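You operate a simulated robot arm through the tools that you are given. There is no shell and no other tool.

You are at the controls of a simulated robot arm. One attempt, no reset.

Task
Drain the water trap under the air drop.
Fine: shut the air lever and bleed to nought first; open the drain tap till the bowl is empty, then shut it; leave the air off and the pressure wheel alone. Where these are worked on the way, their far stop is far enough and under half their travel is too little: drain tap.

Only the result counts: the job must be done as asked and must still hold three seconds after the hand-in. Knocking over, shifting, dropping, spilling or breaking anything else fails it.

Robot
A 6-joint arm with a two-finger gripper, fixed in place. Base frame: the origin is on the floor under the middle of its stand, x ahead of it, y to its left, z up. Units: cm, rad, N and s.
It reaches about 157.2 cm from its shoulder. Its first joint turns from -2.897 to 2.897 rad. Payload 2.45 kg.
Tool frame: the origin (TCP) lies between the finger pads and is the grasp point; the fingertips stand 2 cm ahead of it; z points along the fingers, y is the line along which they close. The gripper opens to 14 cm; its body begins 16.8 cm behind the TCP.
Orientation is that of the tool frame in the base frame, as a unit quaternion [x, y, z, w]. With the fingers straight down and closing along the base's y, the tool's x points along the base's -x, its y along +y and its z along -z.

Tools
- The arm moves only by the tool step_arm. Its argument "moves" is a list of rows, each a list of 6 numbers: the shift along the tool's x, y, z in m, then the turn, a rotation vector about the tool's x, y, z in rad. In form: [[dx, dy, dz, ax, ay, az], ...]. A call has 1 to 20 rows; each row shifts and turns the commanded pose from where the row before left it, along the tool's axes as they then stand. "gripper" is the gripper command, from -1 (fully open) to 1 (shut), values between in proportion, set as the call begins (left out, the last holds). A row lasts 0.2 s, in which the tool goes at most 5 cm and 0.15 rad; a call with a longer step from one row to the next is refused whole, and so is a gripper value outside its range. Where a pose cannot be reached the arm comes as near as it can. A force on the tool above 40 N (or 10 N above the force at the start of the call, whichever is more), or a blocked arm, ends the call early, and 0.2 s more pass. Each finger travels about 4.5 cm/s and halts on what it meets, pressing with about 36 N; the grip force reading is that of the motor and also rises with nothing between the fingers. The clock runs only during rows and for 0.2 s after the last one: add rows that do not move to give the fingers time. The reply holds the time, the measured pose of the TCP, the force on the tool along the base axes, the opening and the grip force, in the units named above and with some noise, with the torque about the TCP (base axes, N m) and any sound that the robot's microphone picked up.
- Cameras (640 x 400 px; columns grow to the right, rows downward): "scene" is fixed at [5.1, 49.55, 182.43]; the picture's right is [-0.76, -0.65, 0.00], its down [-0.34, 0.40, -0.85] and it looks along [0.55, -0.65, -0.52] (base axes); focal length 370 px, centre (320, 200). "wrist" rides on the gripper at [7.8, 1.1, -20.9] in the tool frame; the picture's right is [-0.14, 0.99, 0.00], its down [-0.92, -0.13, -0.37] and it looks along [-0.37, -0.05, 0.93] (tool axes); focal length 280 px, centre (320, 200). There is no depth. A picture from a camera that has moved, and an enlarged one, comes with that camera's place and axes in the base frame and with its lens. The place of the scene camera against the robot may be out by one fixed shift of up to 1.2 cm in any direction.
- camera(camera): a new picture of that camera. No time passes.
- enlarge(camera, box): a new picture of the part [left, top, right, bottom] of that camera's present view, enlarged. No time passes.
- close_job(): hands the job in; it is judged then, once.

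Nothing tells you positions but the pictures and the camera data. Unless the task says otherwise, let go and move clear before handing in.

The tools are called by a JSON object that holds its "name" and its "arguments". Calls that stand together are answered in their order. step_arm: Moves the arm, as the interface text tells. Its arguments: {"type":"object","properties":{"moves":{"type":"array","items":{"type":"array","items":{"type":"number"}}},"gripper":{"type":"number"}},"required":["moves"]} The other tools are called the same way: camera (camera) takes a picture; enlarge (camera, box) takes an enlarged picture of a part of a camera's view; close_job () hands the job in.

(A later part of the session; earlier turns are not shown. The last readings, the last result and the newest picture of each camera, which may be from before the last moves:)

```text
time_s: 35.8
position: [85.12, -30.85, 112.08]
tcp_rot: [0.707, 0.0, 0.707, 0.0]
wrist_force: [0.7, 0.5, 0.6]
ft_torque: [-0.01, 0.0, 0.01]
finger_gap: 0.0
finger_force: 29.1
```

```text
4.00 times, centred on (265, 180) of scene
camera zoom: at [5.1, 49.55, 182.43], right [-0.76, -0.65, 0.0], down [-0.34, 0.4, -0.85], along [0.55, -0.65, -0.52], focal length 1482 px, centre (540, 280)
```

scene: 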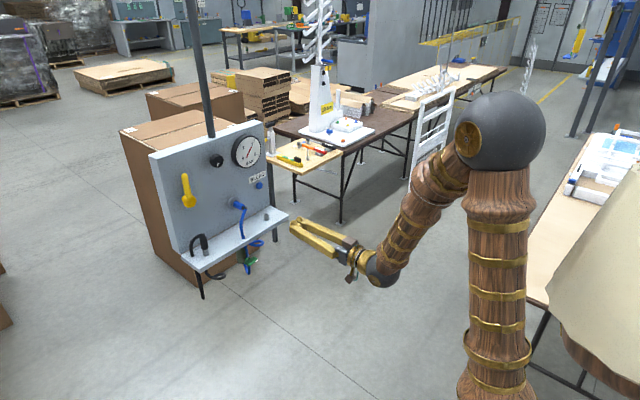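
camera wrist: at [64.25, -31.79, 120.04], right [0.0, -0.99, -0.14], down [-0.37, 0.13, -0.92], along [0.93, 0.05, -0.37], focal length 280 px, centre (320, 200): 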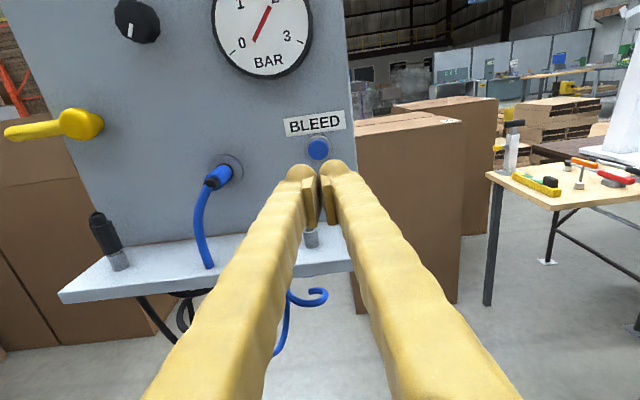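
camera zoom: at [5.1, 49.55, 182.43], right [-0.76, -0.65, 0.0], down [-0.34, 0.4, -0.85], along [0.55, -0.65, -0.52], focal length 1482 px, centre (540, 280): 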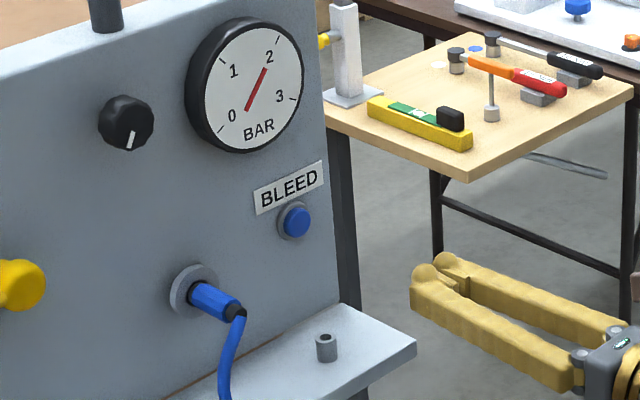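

The button centre is at about y=-30.6, z=111.9, face near x=104.5. I'll open the fingers a little so that one fingertip (left) is centred on the button and the other passes beside the panel edge, then approach.

{"name": "step_arm", "arguments": {"moves": [[-0.0002, 0.0143, 0, 0, 0, 0], [-0.0002, 0.0143, 0, 0, 0, 0], [0, 0, 0.0288, 0, 0, 0], [0, 0, 0.0288, 0, 0, 0], [0, 0, 0.0288, 0, 0, 0], [0, 0, 0.0288, 0, 0, 0], [0, 0, 0.0288, 0, 0, 0], [0, 0, 0, 0, 0, 0]], "gripper": 0.5}}

{"name": "camera", "arguments": {"camera": "wrist"}}

{"name": "enlarge", "arguments": {"camera": "scene", "box": [215, 130, 305, 220]}}

```text
time_s: 37.6
position: [99.46, -33.59, 112.27]
tcp_rot: [0.707, 0.0, 0.707, 0.001]
wrist_force: [-0.1, 0.5, -0.3]
ft_torque: [0.0, 0.02, -0.01]
finger_gap: 3.51
finger_force: 0.1
```

```text
taken
camera wrist: at [78.68, -34.69, 120.06], right [0.0, -0.99, -0.14], down [-0.37, 0.13, -0.92], along [0.93, 0.05, -0.37], focal length 280 px, centre (320, 200)
```

wrist: 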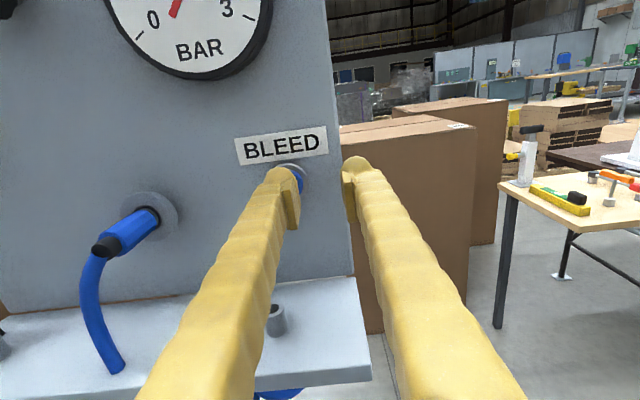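

```text
4.44 times, centred on (260, 175) of scene
camera zoom: at [5.1, 49.55, 182.43], right [-0.76, -0.65, 0.0], down [-0.34, 0.4, -0.85], along [0.55, -0.65, -0.52], focal length 1646 px, centre (587, 311)
```

zoom: 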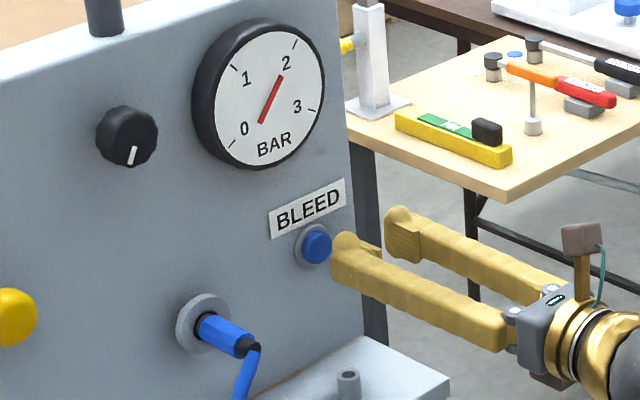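

The left fingertip lines up with the button. I'll lower 3 mm and push forward gently.

{"name": "step_arm", "arguments": {"moves": [[-0.003, 0, 0.012, 0, 0, 0], [0, 0, 0.01, 0, 0, 0], [0, 0, 0.003, 0, 0, 0], [0, 0, 0.003, 0, 0, 0]]}}

{"name": "enlarge", "arguments": {"camera": "scene", "box": [215, 130, 305, 220]}}

```text
time_s: 38.6
position: [102.3, -33.7, 112.03]
tcp_rot: [0.707, 0.0, 0.707, 0.001]
wrist_force: [-4.9, 1.6, 0.8]
ft_torque: [0.01, -0.01, 0.16]
finger_gap: 3.6
finger_force: 0.7
heard: click
```

```text
4.44 times, centred on (260, 175) of scene
camera zoom: at [5.1, 49.55, 182.43], right [-0.76, -0.65, 0.0], down [-0.34, 0.4, -0.85], along [0.55, -0.65, -0.52], focal length 1646 px, centre (587, 311)
```

zoom: 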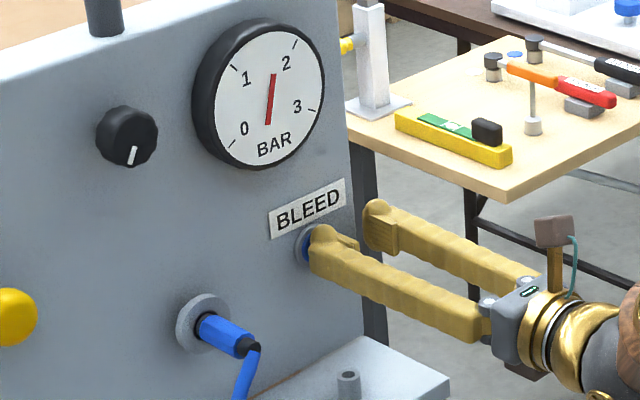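

A click and the gauge is falling, so the bleed works at this depth. I'll hold here for a few seconds.

{"name": "step_arm", "arguments": {"moves": [[0, 0, 0, 0, 0, 0], [0, 0, 0, 0, 0, 0], [0, 0, 0, 0, 0, 0], [0, 0, 0, 0, 0, 0], [0, 0, 0, 0, 0, 0], [0, 0, 0, 0, 0, 0], [0, 0, 0, 0, 0, 0], [0, 0, 0, 0, 0, 0], [0, 0, 0, 0, 0, 0], [0, 0, 0, 0, 0, 0], [0, 0, 0, 0, 0, 0], [0, 0, 0, 0, 0, 0], [0, 0, 0, 0, 0, 0], [0, 0, 0, 0, 0, 0], [0, 0, 0, 0, 0, 0]]}}

{"name": "enlarge", "arguments": {"camera": "scene", "box": [215, 130, 305, 220]}}

```text
time_s: 41.8
position: [102.27, -33.69, 112.08]
tcp_rot: [0.707, 0.001, 0.707, 0.001]
wrist_force: [-4.2, 1.3, 0.8]
ft_torque: [0.0, -0.04, 0.17]
finger_gap: 3.58
finger_force: 1.1
```

```text
4.44 times, centred on (260, 175) of scene
camera zoom: at [5.1, 49.55, 182.43], right [-0.76, -0.65, 0.0], down [-0.34, 0.4, -0.85], along [0.55, -0.65, -0.52], focal length 1646 px, centre (587, 311)
```

zoom: 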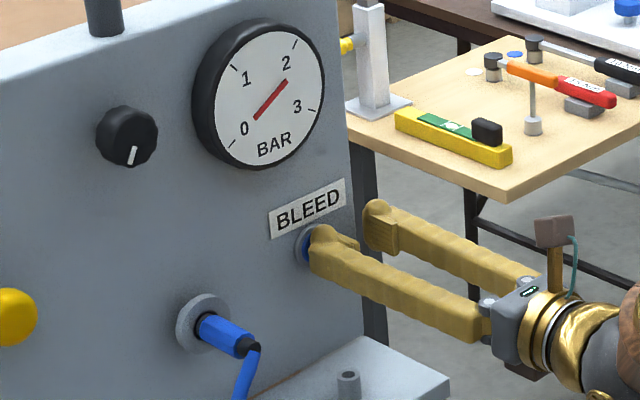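

The needle is a short bar, so I need to read it carefully: it seems to have swung past 1 down to the 0 tick at lower left. I'll zoom in to confirm.

{"name": "enlarge", "arguments": {"camera": "scene", "box": [232, 130, 264, 172]}}

{"name": "enlarge", "arguments": {"camera": "wrist", "box": [80, 0, 300, 120]}}

```text
9.52 times, centred on (248, 151) of scene
camera zoom: at [5.1, 49.55, 182.43], right [-0.76, -0.65, 0.0], down [-0.34, 0.4, -0.85], along [0.55, -0.65, -0.52], focal length 3528 px, centre (1006, 667)
```

zoom: 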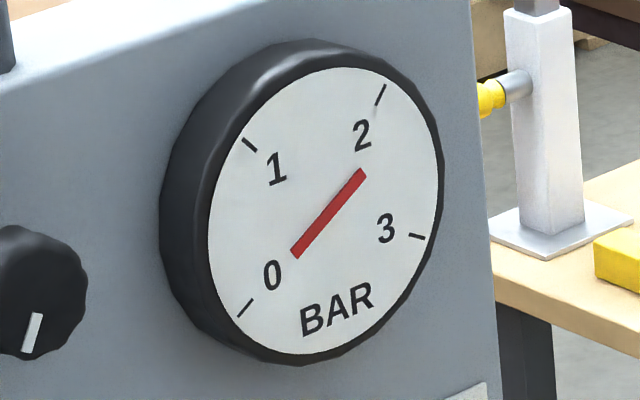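

```text
2.91 times, centred on (190, 60) of wrist
camera zoom: at [81.48, -34.7, 119.79], right [0.0, -0.99, -0.14], down [-0.37, 0.13, -0.92], along [0.93, 0.05, -0.37], focal length 816 px, centre (698, 607)
```

zoom: 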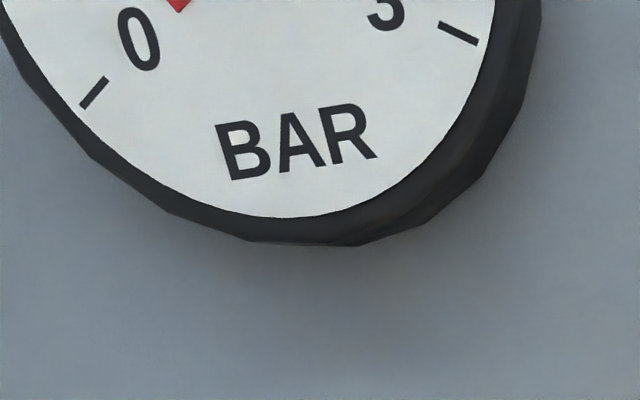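

The needle lines up with the 0 tick (its tail lies past 2, not on it). I'll hold one more second and recheck that it is steady.

{"name": "step_arm", "arguments": {"moves": [[0, 0, 0, 0, 0, 0], [0, 0, 0, 0, 0, 0], [0, 0, 0, 0, 0, 0], [0, 0, 0, 0, 0, 0], [0, 0, 0, 0, 0, 0], [0, 0, 0, 0, 0, 0], [0, 0, 0, 0, 0, 0], [0, 0, 0, 0, 0, 0], [0, 0, 0, 0, 0, 0], [0, 0, 0, 0, 0, 0]]}}

{"name": "enlarge", "arguments": {"camera": "scene", "box": [232, 130, 264, 172]}}

```text
time_s: 44.0
position: [102.3, -33.62, 112.0]
tcp_rot: [0.707, 0.001, 0.707, 0.0]
wrist_force: [-4.1, 1.0, -0.2]
ft_torque: [-0.01, 0.01, 0.14]
finger_gap: 3.58
finger_force: 0.5
```

```text
9.52 times, centred on (248, 151) of scene
camera zoom: at [5.1, 49.55, 182.43], right [-0.76, -0.65, 0.0], down [-0.34, 0.4, -0.85], along [0.55, -0.65, -0.52], focal length 3528 px, centre (1006, 667)
```

zoom: 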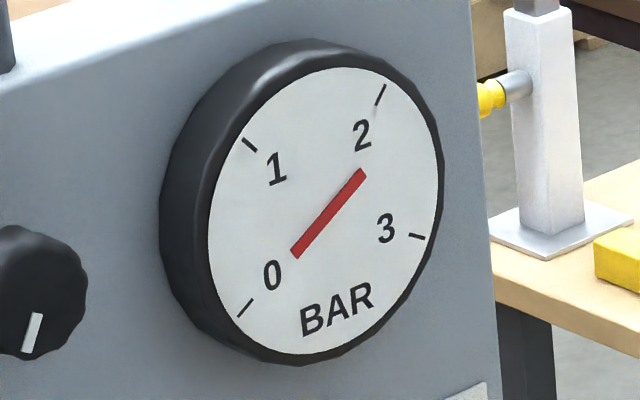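

Pressure is steady at nought. I'll withdraw from the button and check that the gauge stays at 0.

{"name": "step_arm", "arguments": {"moves": [[0, 0, -0.02, 0, 0, 0], [0, 0, -0.03, 0, 0, 0], [0, 0, -0.03, 0, 0, 0], [0, 0, -0.03, 0, 0, 0], [0, 0, -0.03, 0, 0, 0], [0, 0, -0.03, 0, 0, 0], [0, 0, 0, 0, 0, 0], [0, 0, 0, 0, 0, 0]]}}

{"name": "enlarge", "arguments": {"camera": "scene", "box": [215, 130, 305, 220]}}

{"name": "enlarge", "arguments": {"camera": "scene", "box": [210, 210, 290, 290]}}

```text
time_s: 45.8
position: [85.4, -33.87, 112.2]
tcp_rot: [0.707, -0.001, 0.707, 0.0]
wrist_force: [-0.7, 0.6, 0.1]
ft_torque: [-0.02, 0.02, 0.02]
finger_gap: 3.51
finger_force: 0.0
```

```text
4.44 times, centred on (260, 175) of scene
camera zoom: at [5.1, 49.55, 182.43], right [-0.76, -0.65, 0.0], down [-0.34, 0.4, -0.85], along [0.55, -0.65, -0.52], focal length 1646 px, centre (587, 311)
```

zoom: 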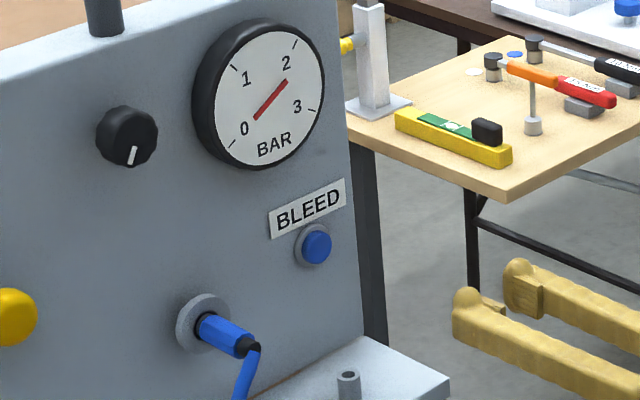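

```text
5.00 times, centred on (250, 250) of scene
camera zoom: at [5.1, 49.55, 182.43], right [-0.76, -0.65, 0.0], down [-0.34, 0.4, -0.85], along [0.55, -0.65, -0.52], focal length 1852 px, centre (670, -50)
```

zoom: 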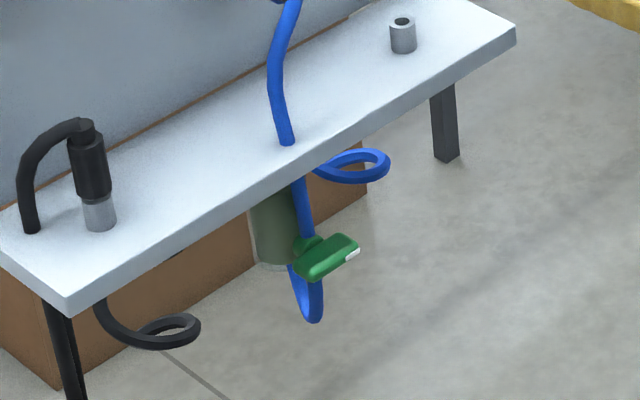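

The gauge stays at 0 with the button out. Next I'll move down to view the drain tap under the shelf from the front, with the tool yawed a little to the left.

{"name": "step_arm", "arguments": {"moves": [[-0.019, -0.0236, -0.00675, 0, 0, 0], [-0.019, -0.0236, -0.00675, 0, 0, 0], [-0.019, -0.0236, -0.00675, 0, 0, 0], [-0.019, -0.0236, -0.00675, 0, 0, 0], [-0.019, -0.0236, -0.00675, 0, 0, 0], [-0.019, -0.0236, -0.00675, 0, 0, 0], [0, 0, 0, 0.0873, 0, 0], [0, 0, 0, 0.0873, 0, 0], [-0.019, -0.0236, -0.00675, 0, 0, 0], [-0.019, -0.0236, -0.00675, 0, 0, 0], [0, 0, 0, 0, 0, 0]]}}

{"name": "camera", "arguments": {"camera": "wrist"}}

{"name": "camera", "arguments": {"camera": "scene"}}

```text
time_s: 48.2
position: [79.04, -14.92, 96.91]
tcp_rot: [0.704, 0.062, 0.704, -0.061]
wrist_force: [0.6, -0.1, 0.6]
ft_torque: [-0.03, 0.06, 0.01]
finger_gap: 3.5
finger_force: 0.0
```

```text
taken
camera wrist: at [58.67, -19.69, 104.74], right [0.17, -0.98, -0.14], down [-0.39, 0.06, -0.92], along [0.91, 0.21, -0.37], focal length 280 px, centre (320, 200)
```

wrist: 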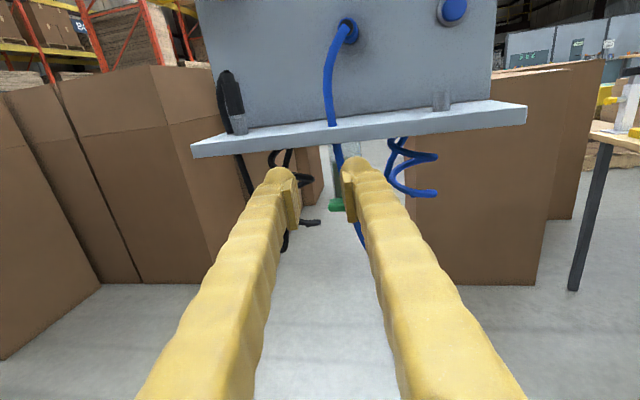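

```text
taken
```

scene: 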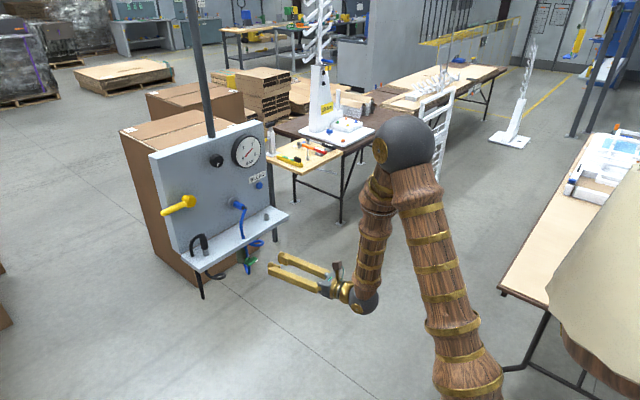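

The fingers hide the tap. I'll open them wide to see it.

{"name": "step_arm", "arguments": {"moves": [[0, 0, 0, 0, 0, 0], [0, 0, 0, 0, 0, 0], [0, 0, 0, 0, 0, 0], [0, 0, 0, 0, 0, 0], [0, 0, 0, 0, 0, 0], [0, 0, 0, 0, 0, 0]], "gripper": -1}}

{"name": "enlarge", "arguments": {"camera": "wrist", "box": [260, 100, 460, 260]}}

```text
time_s: 49.6
position: [79.15, -15.07, 96.95]
tcp_rot: [0.705, 0.063, 0.704, -0.061]
wrist_force: [-0.2, 0.5, 0.0]
ft_torque: [0.0, -0.02, 0.05]
finger_gap: 14.02
finger_force: 0.0
```

```text
2.50 times, centred on (360, 180) of wrist
camera zoom: at [58.68, -19.71, 104.76], right [0.17, -0.98, -0.14], down [-0.39, 0.06, -0.92], along [0.91, 0.21, -0.37], focal length 701 px, centre (220, 250)
```

zoom: 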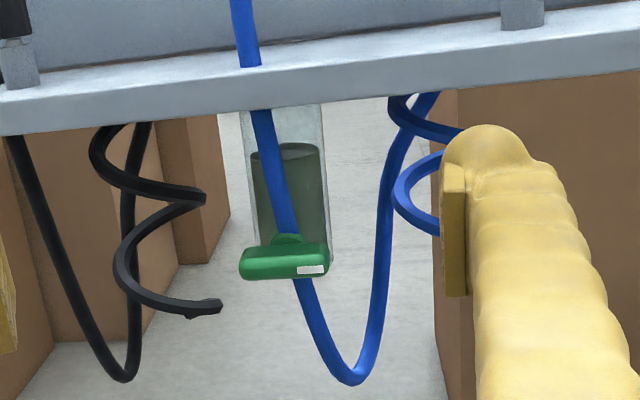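

Now I see the bowl, about three-quarters full, with the green bar tap at its bottom front, and the blue hose hanging just behind the bar. I'll roll the tool 90° so the fingers close vertically over the bar, narrow them, and lower to tap height for a side look.

{"name": "step_arm", "arguments": {"moves": [[0, 0, 0, 0, 0, -0.1428], [0, 0, 0, 0, 0, -0.1428], [0, 0, 0, 0, 0, -0.1428], [0, 0, 0, 0, 0, -0.1428], [0, 0, 0, 0, 0, -0.1428], [0, 0, 0, 0, 0, -0.1428], [0, 0, 0, 0, 0, -0.1428], [0, 0, 0, 0, 0, -0.1428], [0, 0, 0, 0, 0, -0.1428], [0, 0, 0, 0, 0, -0.1428], [0, 0, 0, 0, 0, -0.1428], [0, -0.02, 0, 0, 0, 0], [0, -0.02, 0, 0, 0, 0], [0, -0.02, 0, 0, 0, 0], [0, -0.02, 0, 0, 0, 0], [0, 0, 0, 0, 0, 0]], "gripper": 0.3}}

{"name": "camera", "arguments": {"camera": "wrist"}}

{"name": "enlarge", "arguments": {"camera": "wrist", "box": [240, 80, 440, 280]}}

```text
time_s: 53.0
position: [79.09, -15.1, 88.66]
tcp_rot: [0.454, 0.542, 0.542, 0.455]
wrist_force: [0.2, 0.8, 0.4]
ft_torque: [-0.01, -0.02, 0.0]
finger_gap: 4.89
finger_force: 0.0
```

```text
taken
camera wrist: at [57.2, -11.0, 89.71], right [0.02, -0.13, 0.99], down [-0.2, -0.97, -0.13], along [0.98, -0.2, -0.05], focal length 280 px, centre (320, 200)
```

wrist: 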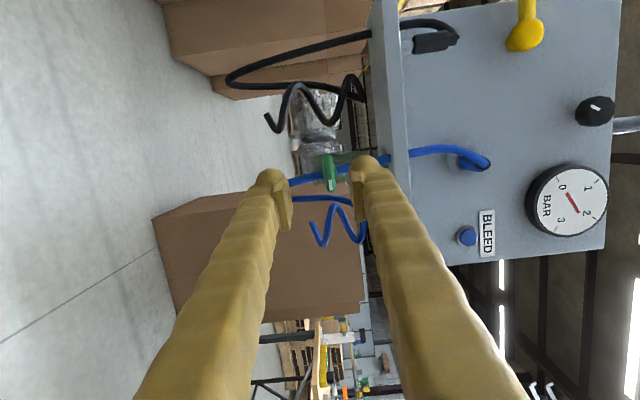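

```text
2.00 times, centred on (340, 180) of wrist
camera zoom: at [57.2, -11.0, 89.71], right [0.02, -0.13, 0.99], down [-0.2, -0.97, -0.13], along [0.98, -0.2, -0.05], focal length 561 px, centre (280, 240)
```

zoom: 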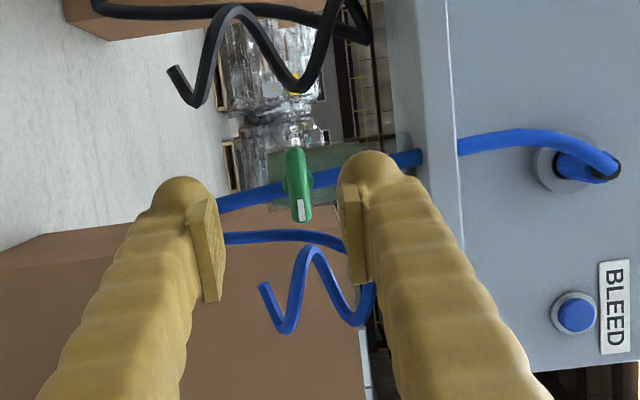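

The bar's axis is at about y=-15.0, z=89.4, with the bar about x=93–95 and the hose behind it at x≈96. I'll line up and advance to just short of the bar, then check.

{"name": "step_arm", "arguments": {"moves": [[-0.0033, 0.0019, 0.0178, 0, 0, 0], [-0.0033, 0.0019, 0.0178, 0, 0, 0], [-0.0033, 0.0019, 0.0178, 0, 0, 0], [-0.0033, 0.0018, 0.0178, 0, 0, 0], [-0.0033, 0, 0.0178, 0, 0, 0], [-0.0033, 0, 0.0178, 0, 0, 0], [0, 0, 0, 0, 0, 0]]}}

{"name": "camera", "arguments": {"camera": "wrist"}}

{"name": "enlarge", "arguments": {"camera": "wrist", "box": [240, 100, 400, 260]}}

{"name": "enlarge", "arguments": {"camera": "scene", "box": [220, 210, 320, 290]}}

```text
time_s: 54.6
position: [90.09, -15.35, 89.27]
tcp_rot: [0.453, 0.542, 0.542, 0.455]
wrist_force: [0.6, 0.0, -0.1]
ft_torque: [0.02, -0.01, 0.0]
finger_gap: 4.87
finger_force: 0.2
```

```text
taken
camera wrist: at [68.24, -11.18, 90.38], right [0.02, -0.13, 0.99], down [-0.2, -0.97, -0.13], along [0.98, -0.2, -0.05], focal length 280 px, centre (320, 200)
```

wrist: 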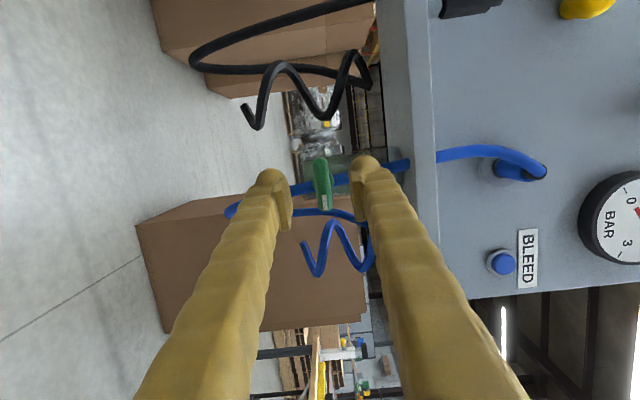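

```text
2.50 times, centred on (320, 180) of wrist
camera zoom: at [68.24, -11.18, 90.38], right [0.02, -0.13, 0.99], down [-0.2, -0.97, -0.13], along [0.98, -0.2, -0.05], focal length 701 px, centre (320, 250)
```

zoom: 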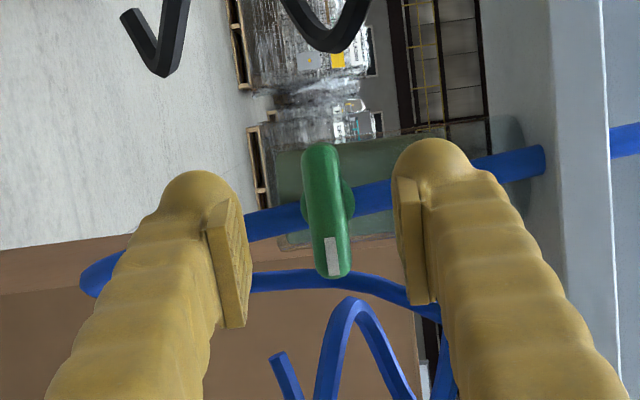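

```text
5.00 times, centred on (270, 250) of scene
camera zoom: at [5.1, 49.55, 182.43], right [-0.76, -0.65, 0.0], down [-0.34, 0.4, -0.85], along [0.55, -0.65, -0.52], focal length 1852 px, centre (570, -50)
```

zoom: 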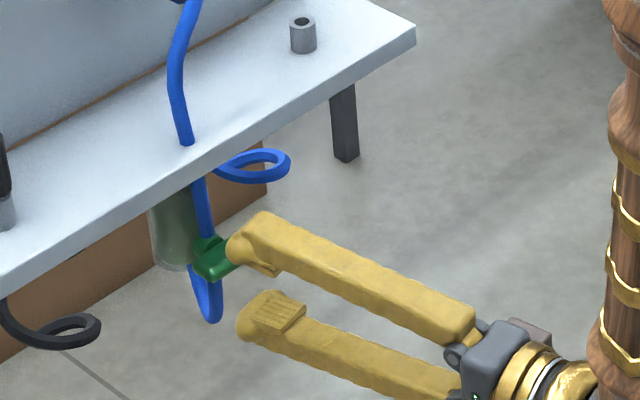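

The bar sits centred between the fingers. I'll advance 2.6 cm so the pads overlap it without reaching the hose, then check.

{"name": "step_arm", "arguments": {"moves": [[-0.0016, 0.0005, 0.0086, 0, 0, 0], [-0.0016, 0.0005, 0.0086, 0, 0, 0], [-0.0014, 0, 0.0084, 0, 0, 0], [0, 0, 0, 0, 0, 0]]}}

{"name": "enlarge", "arguments": {"camera": "wrist", "box": [240, 100, 400, 260]}}

{"name": "enlarge", "arguments": {"camera": "scene", "box": [220, 220, 300, 290]}}

```text
time_s: 55.6
position: [92.67, -15.34, 89.33]
tcp_rot: [0.454, 0.542, 0.542, 0.455]
wrist_force: [-0.3, -0.6, -0.5]
ft_torque: [-0.04, -0.03, 0.0]
finger_gap: 4.89
finger_force: 0.1
```

```text
2.50 times, centred on (320, 180) of wrist
camera zoom: at [70.77, -11.2, 90.52], right [0.02, -0.13, 0.99], down [-0.2, -0.97, -0.13], along [0.98, -0.2, -0.05], focal length 701 px, centre (320, 250)
```

zoom: 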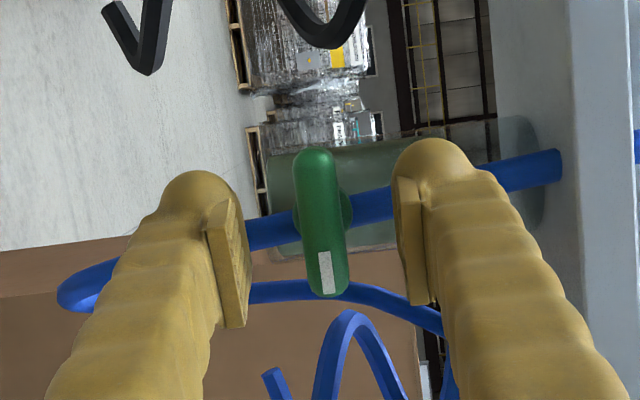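

```text
5.71 times, centred on (260, 255) of scene
camera zoom: at [5.1, 49.55, 182.43], right [-0.76, -0.65, 0.0], down [-0.34, 0.4, -0.85], along [0.55, -0.65, -0.52], focal length 2117 px, centre (663, -114)
```

zoom: 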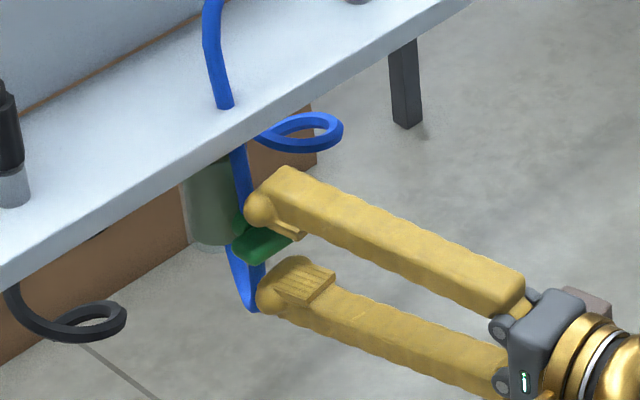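

The bar is within the pads, about 3 mm left of the tool axis. I'll shift over slightly and close the fingers on it.

{"name": "step_arm", "arguments": {"moves": [[0.003, 0.0005, 0.0005, 0, 0, 0], [0, 0, 0, 0, 0, 0], [0, 0, 0, 0, 0, 0], [0, 0, 0, 0, 0, 0], [0, 0, 0, 0, 0, 0]], "gripper": 1}}

{"name": "enlarge", "arguments": {"camera": "wrist", "box": [240, 100, 400, 260]}}

{"name": "enlarge", "arguments": {"camera": "scene", "box": [220, 220, 300, 290]}}

```text
time_s: 56.8
position: [92.64, -14.98, 89.38]
tcp_rot: [0.454, 0.542, 0.542, 0.455]
wrist_force: [0.7, 1.9, 3.7]
ft_torque: [0.02, -0.07, 0.0]
finger_gap: 1.28
finger_force: 39.8
```

```text
2.50 times, centred on (320, 180) of wrist
camera zoom: at [70.71, -10.91, 90.57], right [0.02, -0.13, 0.99], down [-0.2, -0.97, -0.13], along [0.98, -0.2, -0.05], focal length 701 px, centre (320, 250)
```

zoom: 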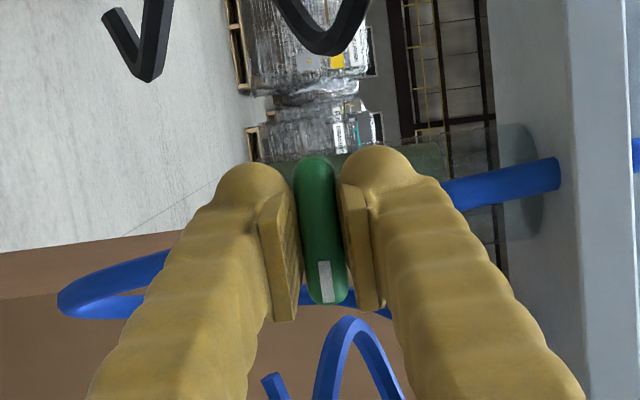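

```text
5.71 times, centred on (260, 255) of scene
camera zoom: at [5.1, 49.55, 182.43], right [-0.76, -0.65, 0.0], down [-0.34, 0.4, -0.85], along [0.55, -0.65, -0.52], focal length 2117 px, centre (663, -114)
```

zoom: 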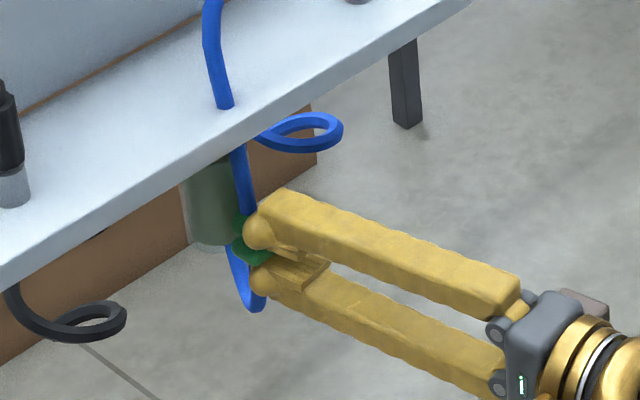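

Gripped at 1.28 cm. I'll test a small anticlockwise turn (seen from the front) and read the torque.

{"name": "step_arm", "arguments": {"moves": [[0, 0, 0, 0, 0, -0.06], [0, 0, 0, 0, 0, -0.06], [0, 0, 0, 0, 0, -0.06]]}}

{"name": "enlarge", "arguments": {"camera": "wrist", "box": [240, 100, 400, 260]}}

```text
time_s: 57.6
position: [92.58, -15.01, 89.55]
tcp_rot: [0.403, 0.581, 0.498, 0.502]
wrist_force: [21.1, -9.8, -16.6]
ft_torque: [0.04, 0.21, -0.06]
finger_gap: 1.31
finger_force: 39.6
```

```text
2.50 times, centred on (320, 180) of wrist
camera zoom: at [70.69, -10.81, 89.16], right [-0.01, 0.04, 1.0], down [-0.2, -0.98, 0.04], along [0.98, -0.2, 0.01], focal length 701 px, centre (320, 250)
```

zoom: 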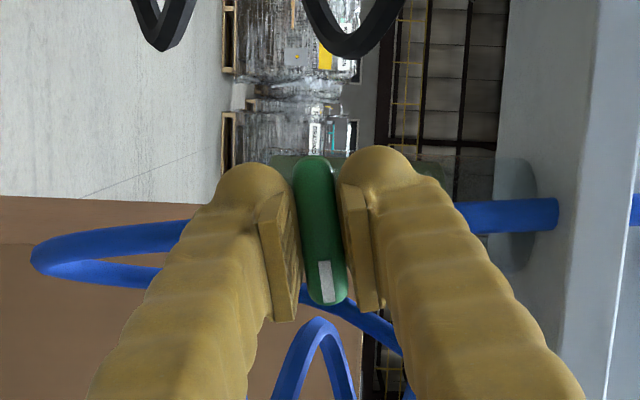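

The tap turns freely this way with almost no torque; the forces come from my rigid grip being slightly off its axis. I'll loosen the fingers to a light cage (1.8 cm) and keep rolling.

{"name": "step_arm", "arguments": {"moves": [[0, 0, 0, 0, 0, 0], [0, 0, 0, 0, 0, 0], [0, 0, 0, 0, 0, -0.08], [0, 0, 0, 0, 0, -0.08], [0, 0, 0, 0, 0, -0.08], [0, 0, 0, 0, 0, -0.08]], "gripper": 0.75}}

{"name": "enlarge", "arguments": {"camera": "wrist", "box": [240, 100, 400, 260]}}

{"name": "enlarge", "arguments": {"camera": "scene", "box": [220, 220, 300, 290]}}

```text
time_s: 59.0
position: [92.5, -14.97, 89.56]
tcp_rot: [0.306, 0.638, 0.411, 0.575]
wrist_force: [1.8, -0.8, -4.0]
ft_torque: [0.05, 0.04, 0.03]
finger_gap: 2.06
finger_force: 2.4
```

```text
2.50 times, centred on (320, 180) of wrist
camera zoom: at [70.69, -11.28, 86.85], right [-0.06, 0.35, 0.93], down [-0.21, -0.92, 0.33], along [0.98, -0.18, 0.13], focal length 701 px, centre (320, 250)
```

zoom: 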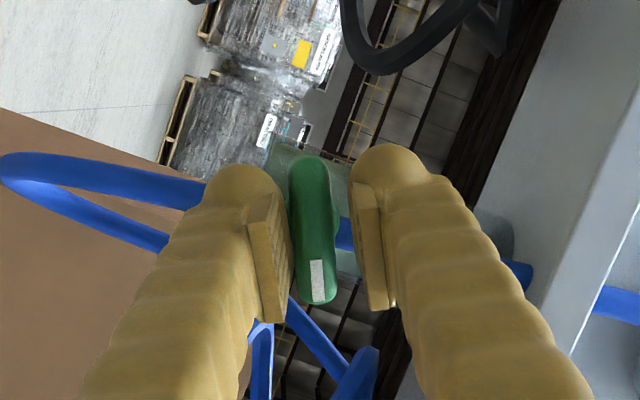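

```text
5.71 times, centred on (260, 255) of scene
camera zoom: at [5.1, 49.55, 182.43], right [-0.76, -0.65, 0.0], down [-0.34, 0.4, -0.85], along [0.55, -0.65, -0.52], focal length 2117 px, centre (663, -114)
```

zoom: 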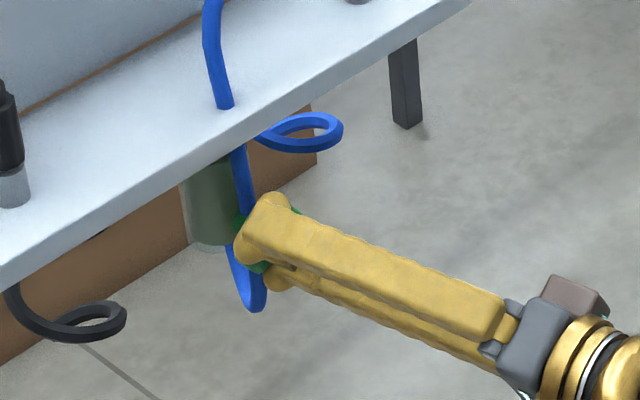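

The tap follows; the bar rides a little toward the lower finger, so I'll re-centre by 3 mm and continue rolling.

{"name": "step_arm", "arguments": {"moves": [[0, -0.003, 0, 0, 0, -0.05], [0, 0, 0, 0, 0, -0.1], [0, 0, 0, 0, 0, -0.1], [0, 0, 0, 0, 0, -0.1], [0, 0, 0, 0, 0, -0.1]]}}

{"name": "enlarge", "arguments": {"camera": "wrist", "box": [240, 100, 400, 260]}}

{"name": "enlarge", "arguments": {"camera": "scene", "box": [220, 220, 300, 290]}}

```text
time_s: 60.2
position: [92.54, -15.16, 89.41]
tcp_rot: [0.155, 0.69, 0.273, 0.652]
wrist_force: [-1.6, 3.0, 1.9]
ft_torque: [-0.01, 0.03, 0.05]
finger_gap: 2.0
finger_force: 2.1
```

```text
2.50 times, centred on (320, 180) of wrist
camera zoom: at [71.11, -13.37, 83.57], right [-0.13, 0.72, 0.69], down [-0.25, -0.69, 0.68], along [0.96, -0.09, 0.27], focal length 701 px, centre (320, 250)
```

zoom: 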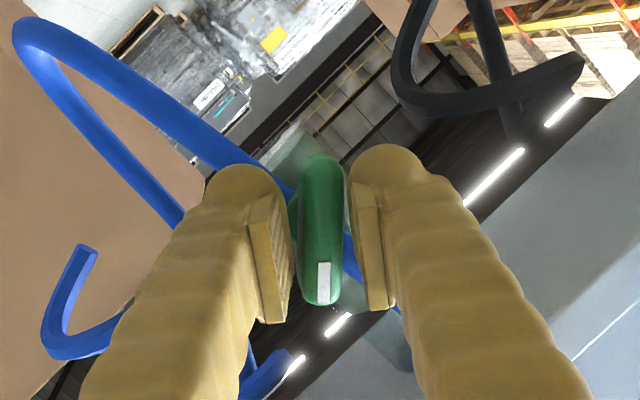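

```text
5.71 times, centred on (260, 255) of scene
camera zoom: at [5.1, 49.55, 182.43], right [-0.76, -0.65, 0.0], down [-0.34, 0.4, -0.85], along [0.55, -0.65, -0.52], focal length 2117 px, centre (663, -114)
```

zoom: 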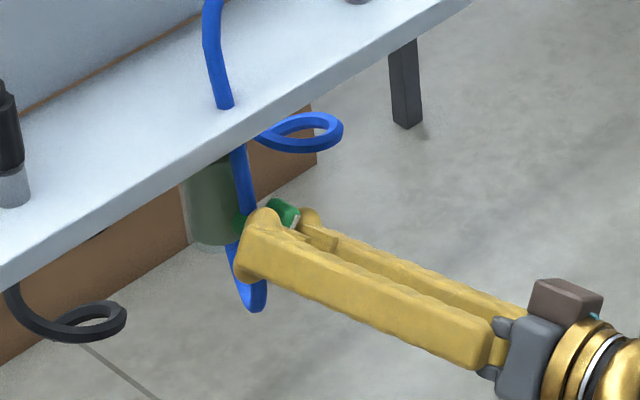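

Well centred, low forces, roughly 54° turned. Continuing to about 85–90°.

{"name": "step_arm", "arguments": {"moves": [[0, 0, 0, 0, 0, -0.1], [0, 0, 0, 0, 0, -0.1], [0, 0, 0, 0, 0, -0.1], [0, 0, 0, 0, 0, -0.1], [0, 0, 0, 0, 0, -0.1], [0, 0, 0, 0, 0, -0.08]]}}

{"name": "enlarge", "arguments": {"camera": "wrist", "box": [240, 100, 400, 260]}}

{"name": "enlarge", "arguments": {"camera": "scene", "box": [220, 220, 300, 290]}}

```text
time_s: 61.6
position: [92.88, -15.31, 89.77]
tcp_rot: [-0.046, 0.707, 0.081, 0.702]
wrist_force: [-3.5, 4.9, -0.3]
ft_torque: [0.06, 0.05, 0.03]
finger_gap: 2.04
finger_force: 2.3
out of reach, approached as far as the arm can: row 6
```

```text
2.50 times, centred on (320, 180) of wrist
camera zoom: at [72.15, -17.57, 82.1], right [-0.17, 0.97, 0.19], down [-0.33, -0.24, 0.91], along [0.93, 0.1, 0.36], focal length 701 px, centre (320, 250)
```

zoom: 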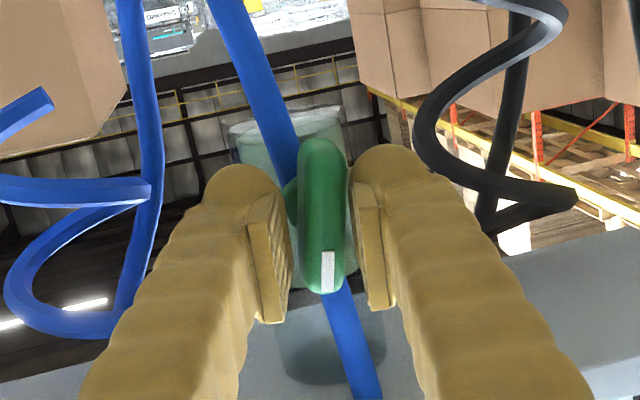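

```text
5.71 times, centred on (260, 255) of scene
camera zoom: at [5.1, 49.55, 182.43], right [-0.76, -0.65, 0.0], down [-0.34, 0.4, -0.85], along [0.55, -0.65, -0.52], focal length 2117 px, centre (663, -114)
```

zoom: 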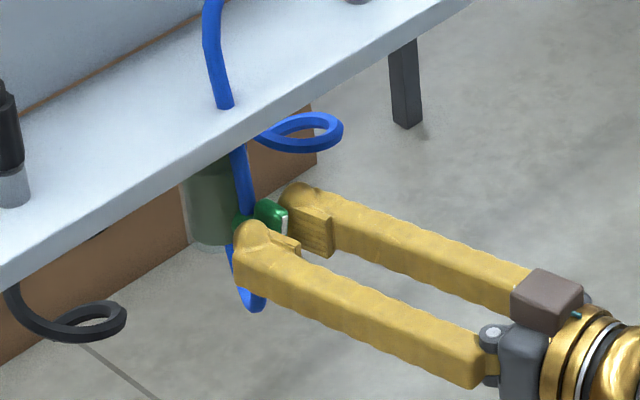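

The bar is now nearly vertical (roll limit reached). I'll hold a few seconds and watch the water level.

{"name": "step_arm", "arguments": {"moves": [[0, 0, 0, 0, 0, 0], [0, 0, 0, 0, 0, 0], [0, 0, 0, 0, 0, 0], [0, 0, 0, 0, 0, 0], [0, 0, 0, 0, 0, 0], [0, 0, 0, 0, 0, 0], [0, 0, 0, 0, 0, 0], [0, 0, 0, 0, 0, 0], [0, 0, 0, 0, 0, 0], [0, 0, 0, 0, 0, 0]]}}

{"name": "enlarge", "arguments": {"camera": "wrist", "box": [240, 100, 400, 280]}}

{"name": "enlarge", "arguments": {"camera": "scene", "box": [232, 228, 280, 272]}}

```text
time_s: 63.8
position: [92.85, -15.4, 89.74]
tcp_rot: [-0.045, 0.707, 0.082, 0.701]
wrist_force: [0.0, 4.2, -0.2]
ft_torque: [0.05, 0.01, 0.04]
finger_gap: 1.95
finger_force: 1.9
```

```text
2.22 times, centred on (320, 190) of wrist
camera zoom: at [72.14, -17.57, 82.07], right [-0.17, 0.97, 0.19], down [-0.33, -0.24, 0.91], along [0.93, 0.1, 0.36], focal length 623 px, centre (320, 222)
```

zoom: 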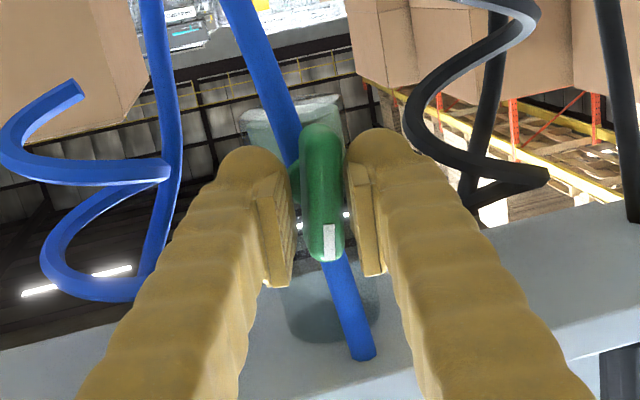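

```text
9.09 times, centred on (256, 250) of scene
camera zoom: at [5.1, 49.55, 182.43], right [-0.76, -0.65, 0.0], down [-0.34, 0.4, -0.85], along [0.55, -0.65, -0.52], focal length 3368 px, centre (902, -254)
```

zoom: 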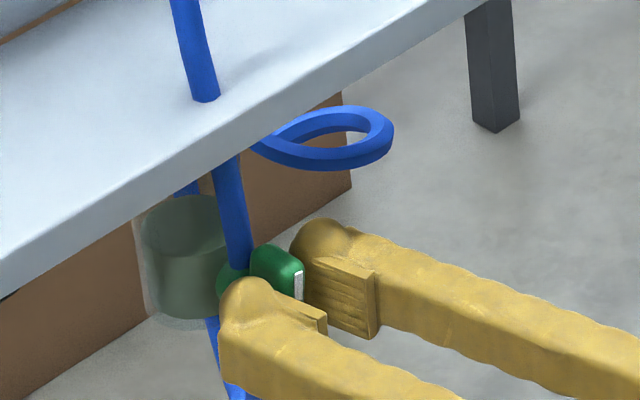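

The water level is visibly falling in the bowl. I'll keep waiting.

{"name": "step_arm", "arguments": {"moves": [[0, 0, 0, 0, 0, 0], [0, 0, 0, 0, 0, 0], [0, 0, 0, 0, 0, 0], [0, 0, 0, 0, 0, 0], [0, 0, 0, 0, 0, 0], [0, 0, 0, 0, 0, 0], [0, 0, 0, 0, 0, 0], [0, 0, 0, 0, 0, 0], [0, 0, 0, 0, 0, 0], [0, 0, 0, 0, 0, 0], [0, 0, 0, 0, 0, 0], [0, 0, 0, 0, 0, 0], [0, 0, 0, 0, 0, 0], [0, 0, 0, 0, 0, 0], [0, 0, 0, 0, 0, 0], [0, 0, 0, 0, 0, 0], [0, 0, 0, 0, 0, 0], [0, 0, 0, 0, 0, 0], [0, 0, 0, 0, 0, 0], [0, 0, 0, 0, 0, 0]]}}

{"name": "enlarge", "arguments": {"camera": "scene", "box": [232, 228, 280, 272]}}

{"name": "enlarge", "arguments": {"camera": "wrist", "box": [240, 100, 400, 280]}}

```text
time_s: 68.0
position: [92.96, -15.37, 89.79]
tcp_rot: [-0.045, 0.707, 0.081, 0.701]
wrist_force: [-0.8, 2.6, -1.0]
ft_torque: [0.03, 0.05, 0.01]
finger_gap: 1.93
finger_force: 1.2
```

```text
9.09 times, centred on (256, 250) of scene
camera zoom: at [5.1, 49.55, 182.43], right [-0.76, -0.65, 0.0], down [-0.34, 0.4, -0.85], along [0.55, -0.65, -0.52], focal length 3368 px, centre (902, -254)
```

zoom: 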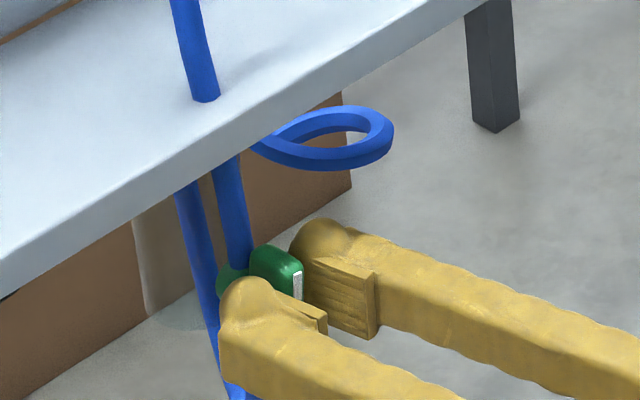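

```text
2.22 times, centred on (320, 190) of wrist
camera zoom: at [72.14, -17.57, 82.07], right [-0.17, 0.97, 0.19], down [-0.33, -0.24, 0.91], along [0.93, 0.1, 0.36], focal length 623 px, centre (320, 222)
```

zoom: 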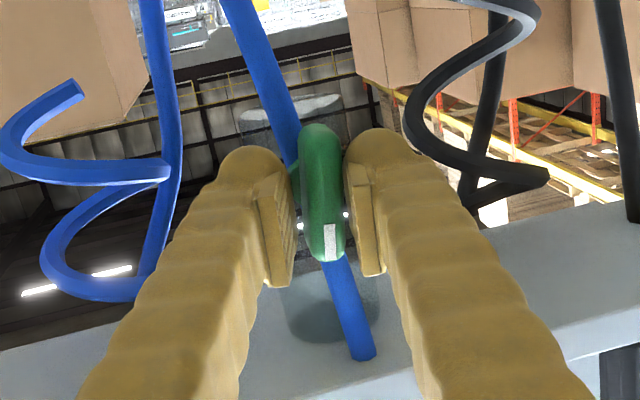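

The dark water has vanished from the bowl. I'll wait two more seconds to be sure it's fully empty.

{"name": "step_arm", "arguments": {"moves": [[0, 0, 0, 0, 0, 0], [0, 0, 0, 0, 0, 0], [0, 0, 0, 0, 0, 0], [0, 0, 0, 0, 0, 0], [0, 0, 0, 0, 0, 0], [0, 0, 0, 0, 0, 0], [0, 0, 0, 0, 0, 0], [0, 0, 0, 0, 0, 0], [0, 0, 0, 0, 0, 0], [0, 0, 0, 0, 0, 0], [0, 0, 0, 0, 0, 0], [0, 0, 0, 0, 0, 0]]}}

{"name": "enlarge", "arguments": {"camera": "scene", "box": [236, 236, 266, 272]}}

{"name": "enlarge", "arguments": {"camera": "wrist", "box": [280, 130, 360, 190]}}

```text
time_s: 70.6
position: [92.96, -15.43, 89.78]
tcp_rot: [-0.045, 0.707, 0.08, 0.701]
wrist_force: [-0.6, 2.3, -0.5]
ft_torque: [0.0, 0.04, 0.01]
finger_gap: 1.89
finger_force: 1.0
```

```text
11.11 times, centred on (251, 254) of scene
camera zoom: at [5.1, 49.55, 182.43], right [-0.76, -0.65, 0.0], down [-0.34, 0.4, -0.85], along [0.55, -0.65, -0.52], focal length 4116 px, centre (1087, -400)
```

zoom: 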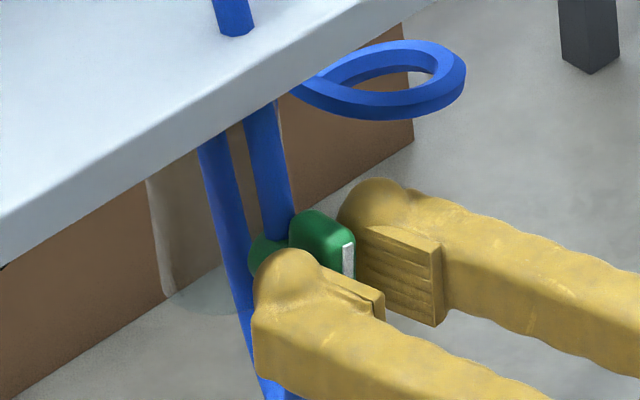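

```text
6.67 times, centred on (320, 160) of wrist
camera zoom: at [72.14, -17.56, 82.07], right [-0.17, 0.97, 0.19], down [-0.33, -0.24, 0.91], along [0.93, 0.1, 0.36], focal length 1869 px, centre (320, 467)
```

zoom: 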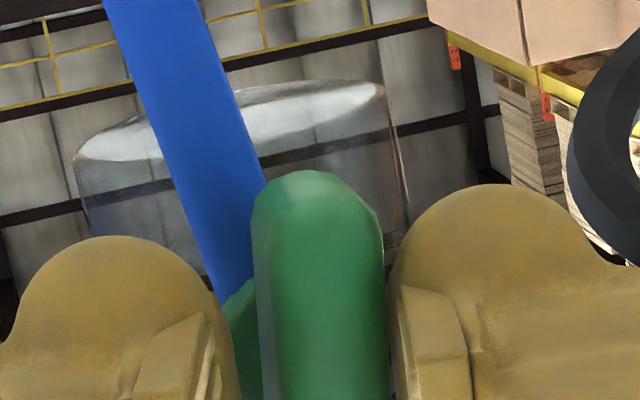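

The bowl is clear and empty. Now I'll turn the tap back to shut, first re-centring slightly on its axis.

{"name": "step_arm", "arguments": {"moves": [[0.0039, 0.002, -0.0016, 0, 0, 0.05], [0, 0, 0, 0, 0, 0.1], [0, 0, 0, 0, 0, 0.1], [0, 0, 0, 0, 0, 0.1], [0, 0, 0, 0, 0, 0.1], [0, 0, 0, 0, 0, 0.1], [0, 0, 0, 0, 0, 0.1]]}}

{"name": "enlarge", "arguments": {"camera": "wrist", "box": [240, 100, 400, 260]}}

```text
time_s: 72.2
position: [92.7, -15.12, 89.49]
tcp_rot: [0.181, 0.684, 0.296, 0.642]
wrist_force: [-1.9, 2.8, 0.6]
ft_torque: [-0.09, -0.06, -0.03]
finger_gap: 1.96
finger_force: 1.8
```

```text
2.50 times, centred on (320, 180) of wrist
camera zoom: at [71.18, -13.03, 84.12], right [-0.12, 0.67, 0.74], down [-0.24, -0.74, 0.63], along [0.96, -0.11, 0.25], focal length 701 px, centre (320, 250)
```

zoom: 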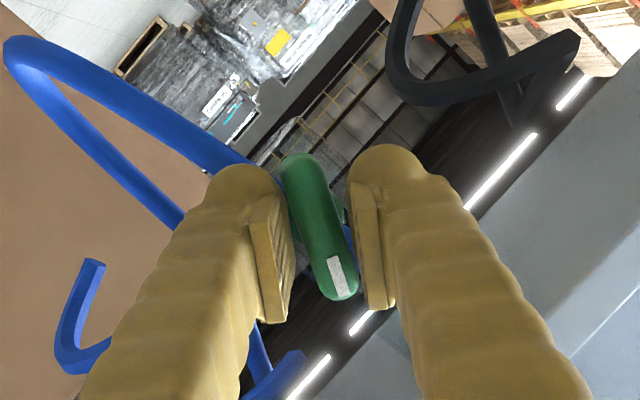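

The bar follows with a small lag, as expected in a loose cage. Continuing to horizontal.

{"name": "step_arm", "arguments": {"moves": [[0, 0, 0, 0, 0, 0.1], [0, 0, 0, 0, 0, 0.1], [0, 0, 0, 0, 0, 0.1], [0, 0, 0, 0, 0, 0.1], [0, 0, 0, 0, 0, 0.1], [0, 0, 0, 0, 0, 0.1], [0, 0, 0, 0, 0, 0.1], [0, 0, 0, 0, 0, 0.1]]}}

{"name": "enlarge", "arguments": {"camera": "wrist", "box": [240, 100, 400, 260]}}

```text
time_s: 74.0
position: [92.64, -15.18, 89.47]
tcp_rot: [0.432, 0.56, 0.523, 0.476]
wrist_force: [-0.3, 0.5, -0.5]
ft_torque: [0.0, -0.03, 0.01]
finger_gap: 1.73
finger_force: 0.8
```

```text
2.50 times, centred on (320, 180) of wrist
camera zoom: at [70.8, -10.95, 89.92], right [0.01, -0.06, 1.0], down [-0.2, -0.98, -0.05], along [0.98, -0.2, -0.02], focal length 701 px, centre (320, 250)
```

zoom: 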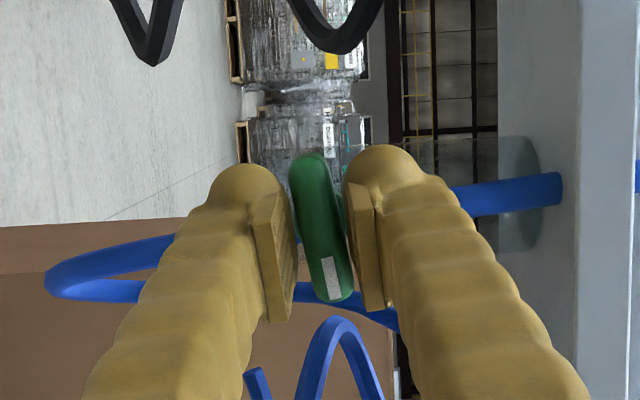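

Nearly shut; a few degrees of lag remain. I'll roll slightly past horizontal in small steps to press the tap onto its stop.

{"name": "step_arm", "arguments": {"moves": [[0, 0, 0, 0, 0, 0.06], [0, 0, 0, 0, 0, 0.06], [0, 0, 0, 0, 0, 0.06], [0, 0, 0, 0, 0, 0.06]]}}

{"name": "enlarge", "arguments": {"camera": "wrist", "box": [240, 100, 400, 260]}}

```text
time_s: 75.0
position: [92.69, -15.11, 89.42]
tcp_rot: [0.497, 0.503, 0.577, 0.409]
wrist_force: [0.5, 0.6, 3.1]
ft_torque: [-0.04, -0.05, 0.0]
finger_gap: 1.92
finger_force: 1.6
```

```text
2.50 times, centred on (320, 180) of wrist
camera zoom: at [70.88, -11.32, 91.75], right [0.05, -0.29, 0.96], down [-0.21, -0.94, -0.27], along [0.98, -0.19, -0.11], focal length 701 px, centre (320, 250)
```

zoom: 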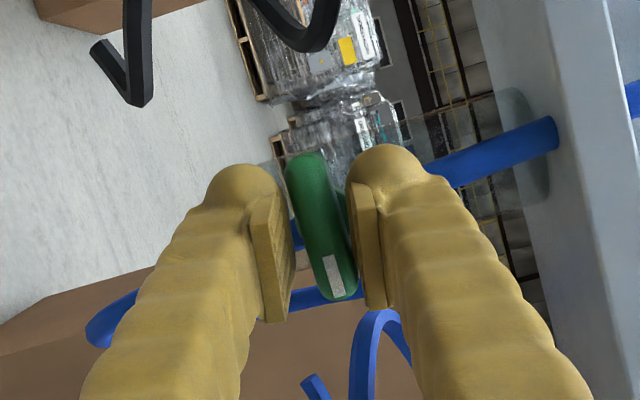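

By the image the bar is within about 2° of its starting angle. I'll press on gently until the stop is felt.

{"name": "step_arm", "arguments": {"moves": [[0, 0, 0, 0, 0, 0.05], [0, 0, 0, 0, 0, 0.05], [0, 0, 0, 0, 0, 0.05]]}}

{"name": "enlarge", "arguments": {"camera": "wrist", "box": [240, 100, 400, 260]}}

```text
time_s: 75.8
position: [92.62, -15.22, 89.48]
tcp_rot: [0.532, 0.465, 0.605, 0.367]
wrist_force: [4.6, 3.6, 9.6]
ft_torque: [-0.36, -0.14, 0.02]
finger_gap: 2.2
finger_force: 13.1
```

```text
2.50 times, centred on (320, 180) of wrist
camera zoom: at [70.96, -11.75, 92.88], right [0.07, -0.43, 0.9], down [-0.22, -0.89, -0.4], along [0.97, -0.17, -0.16], focal length 701 px, centre (320, 250)
```

zoom: 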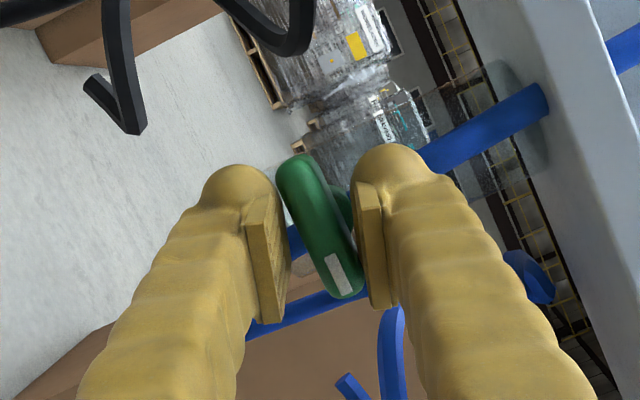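

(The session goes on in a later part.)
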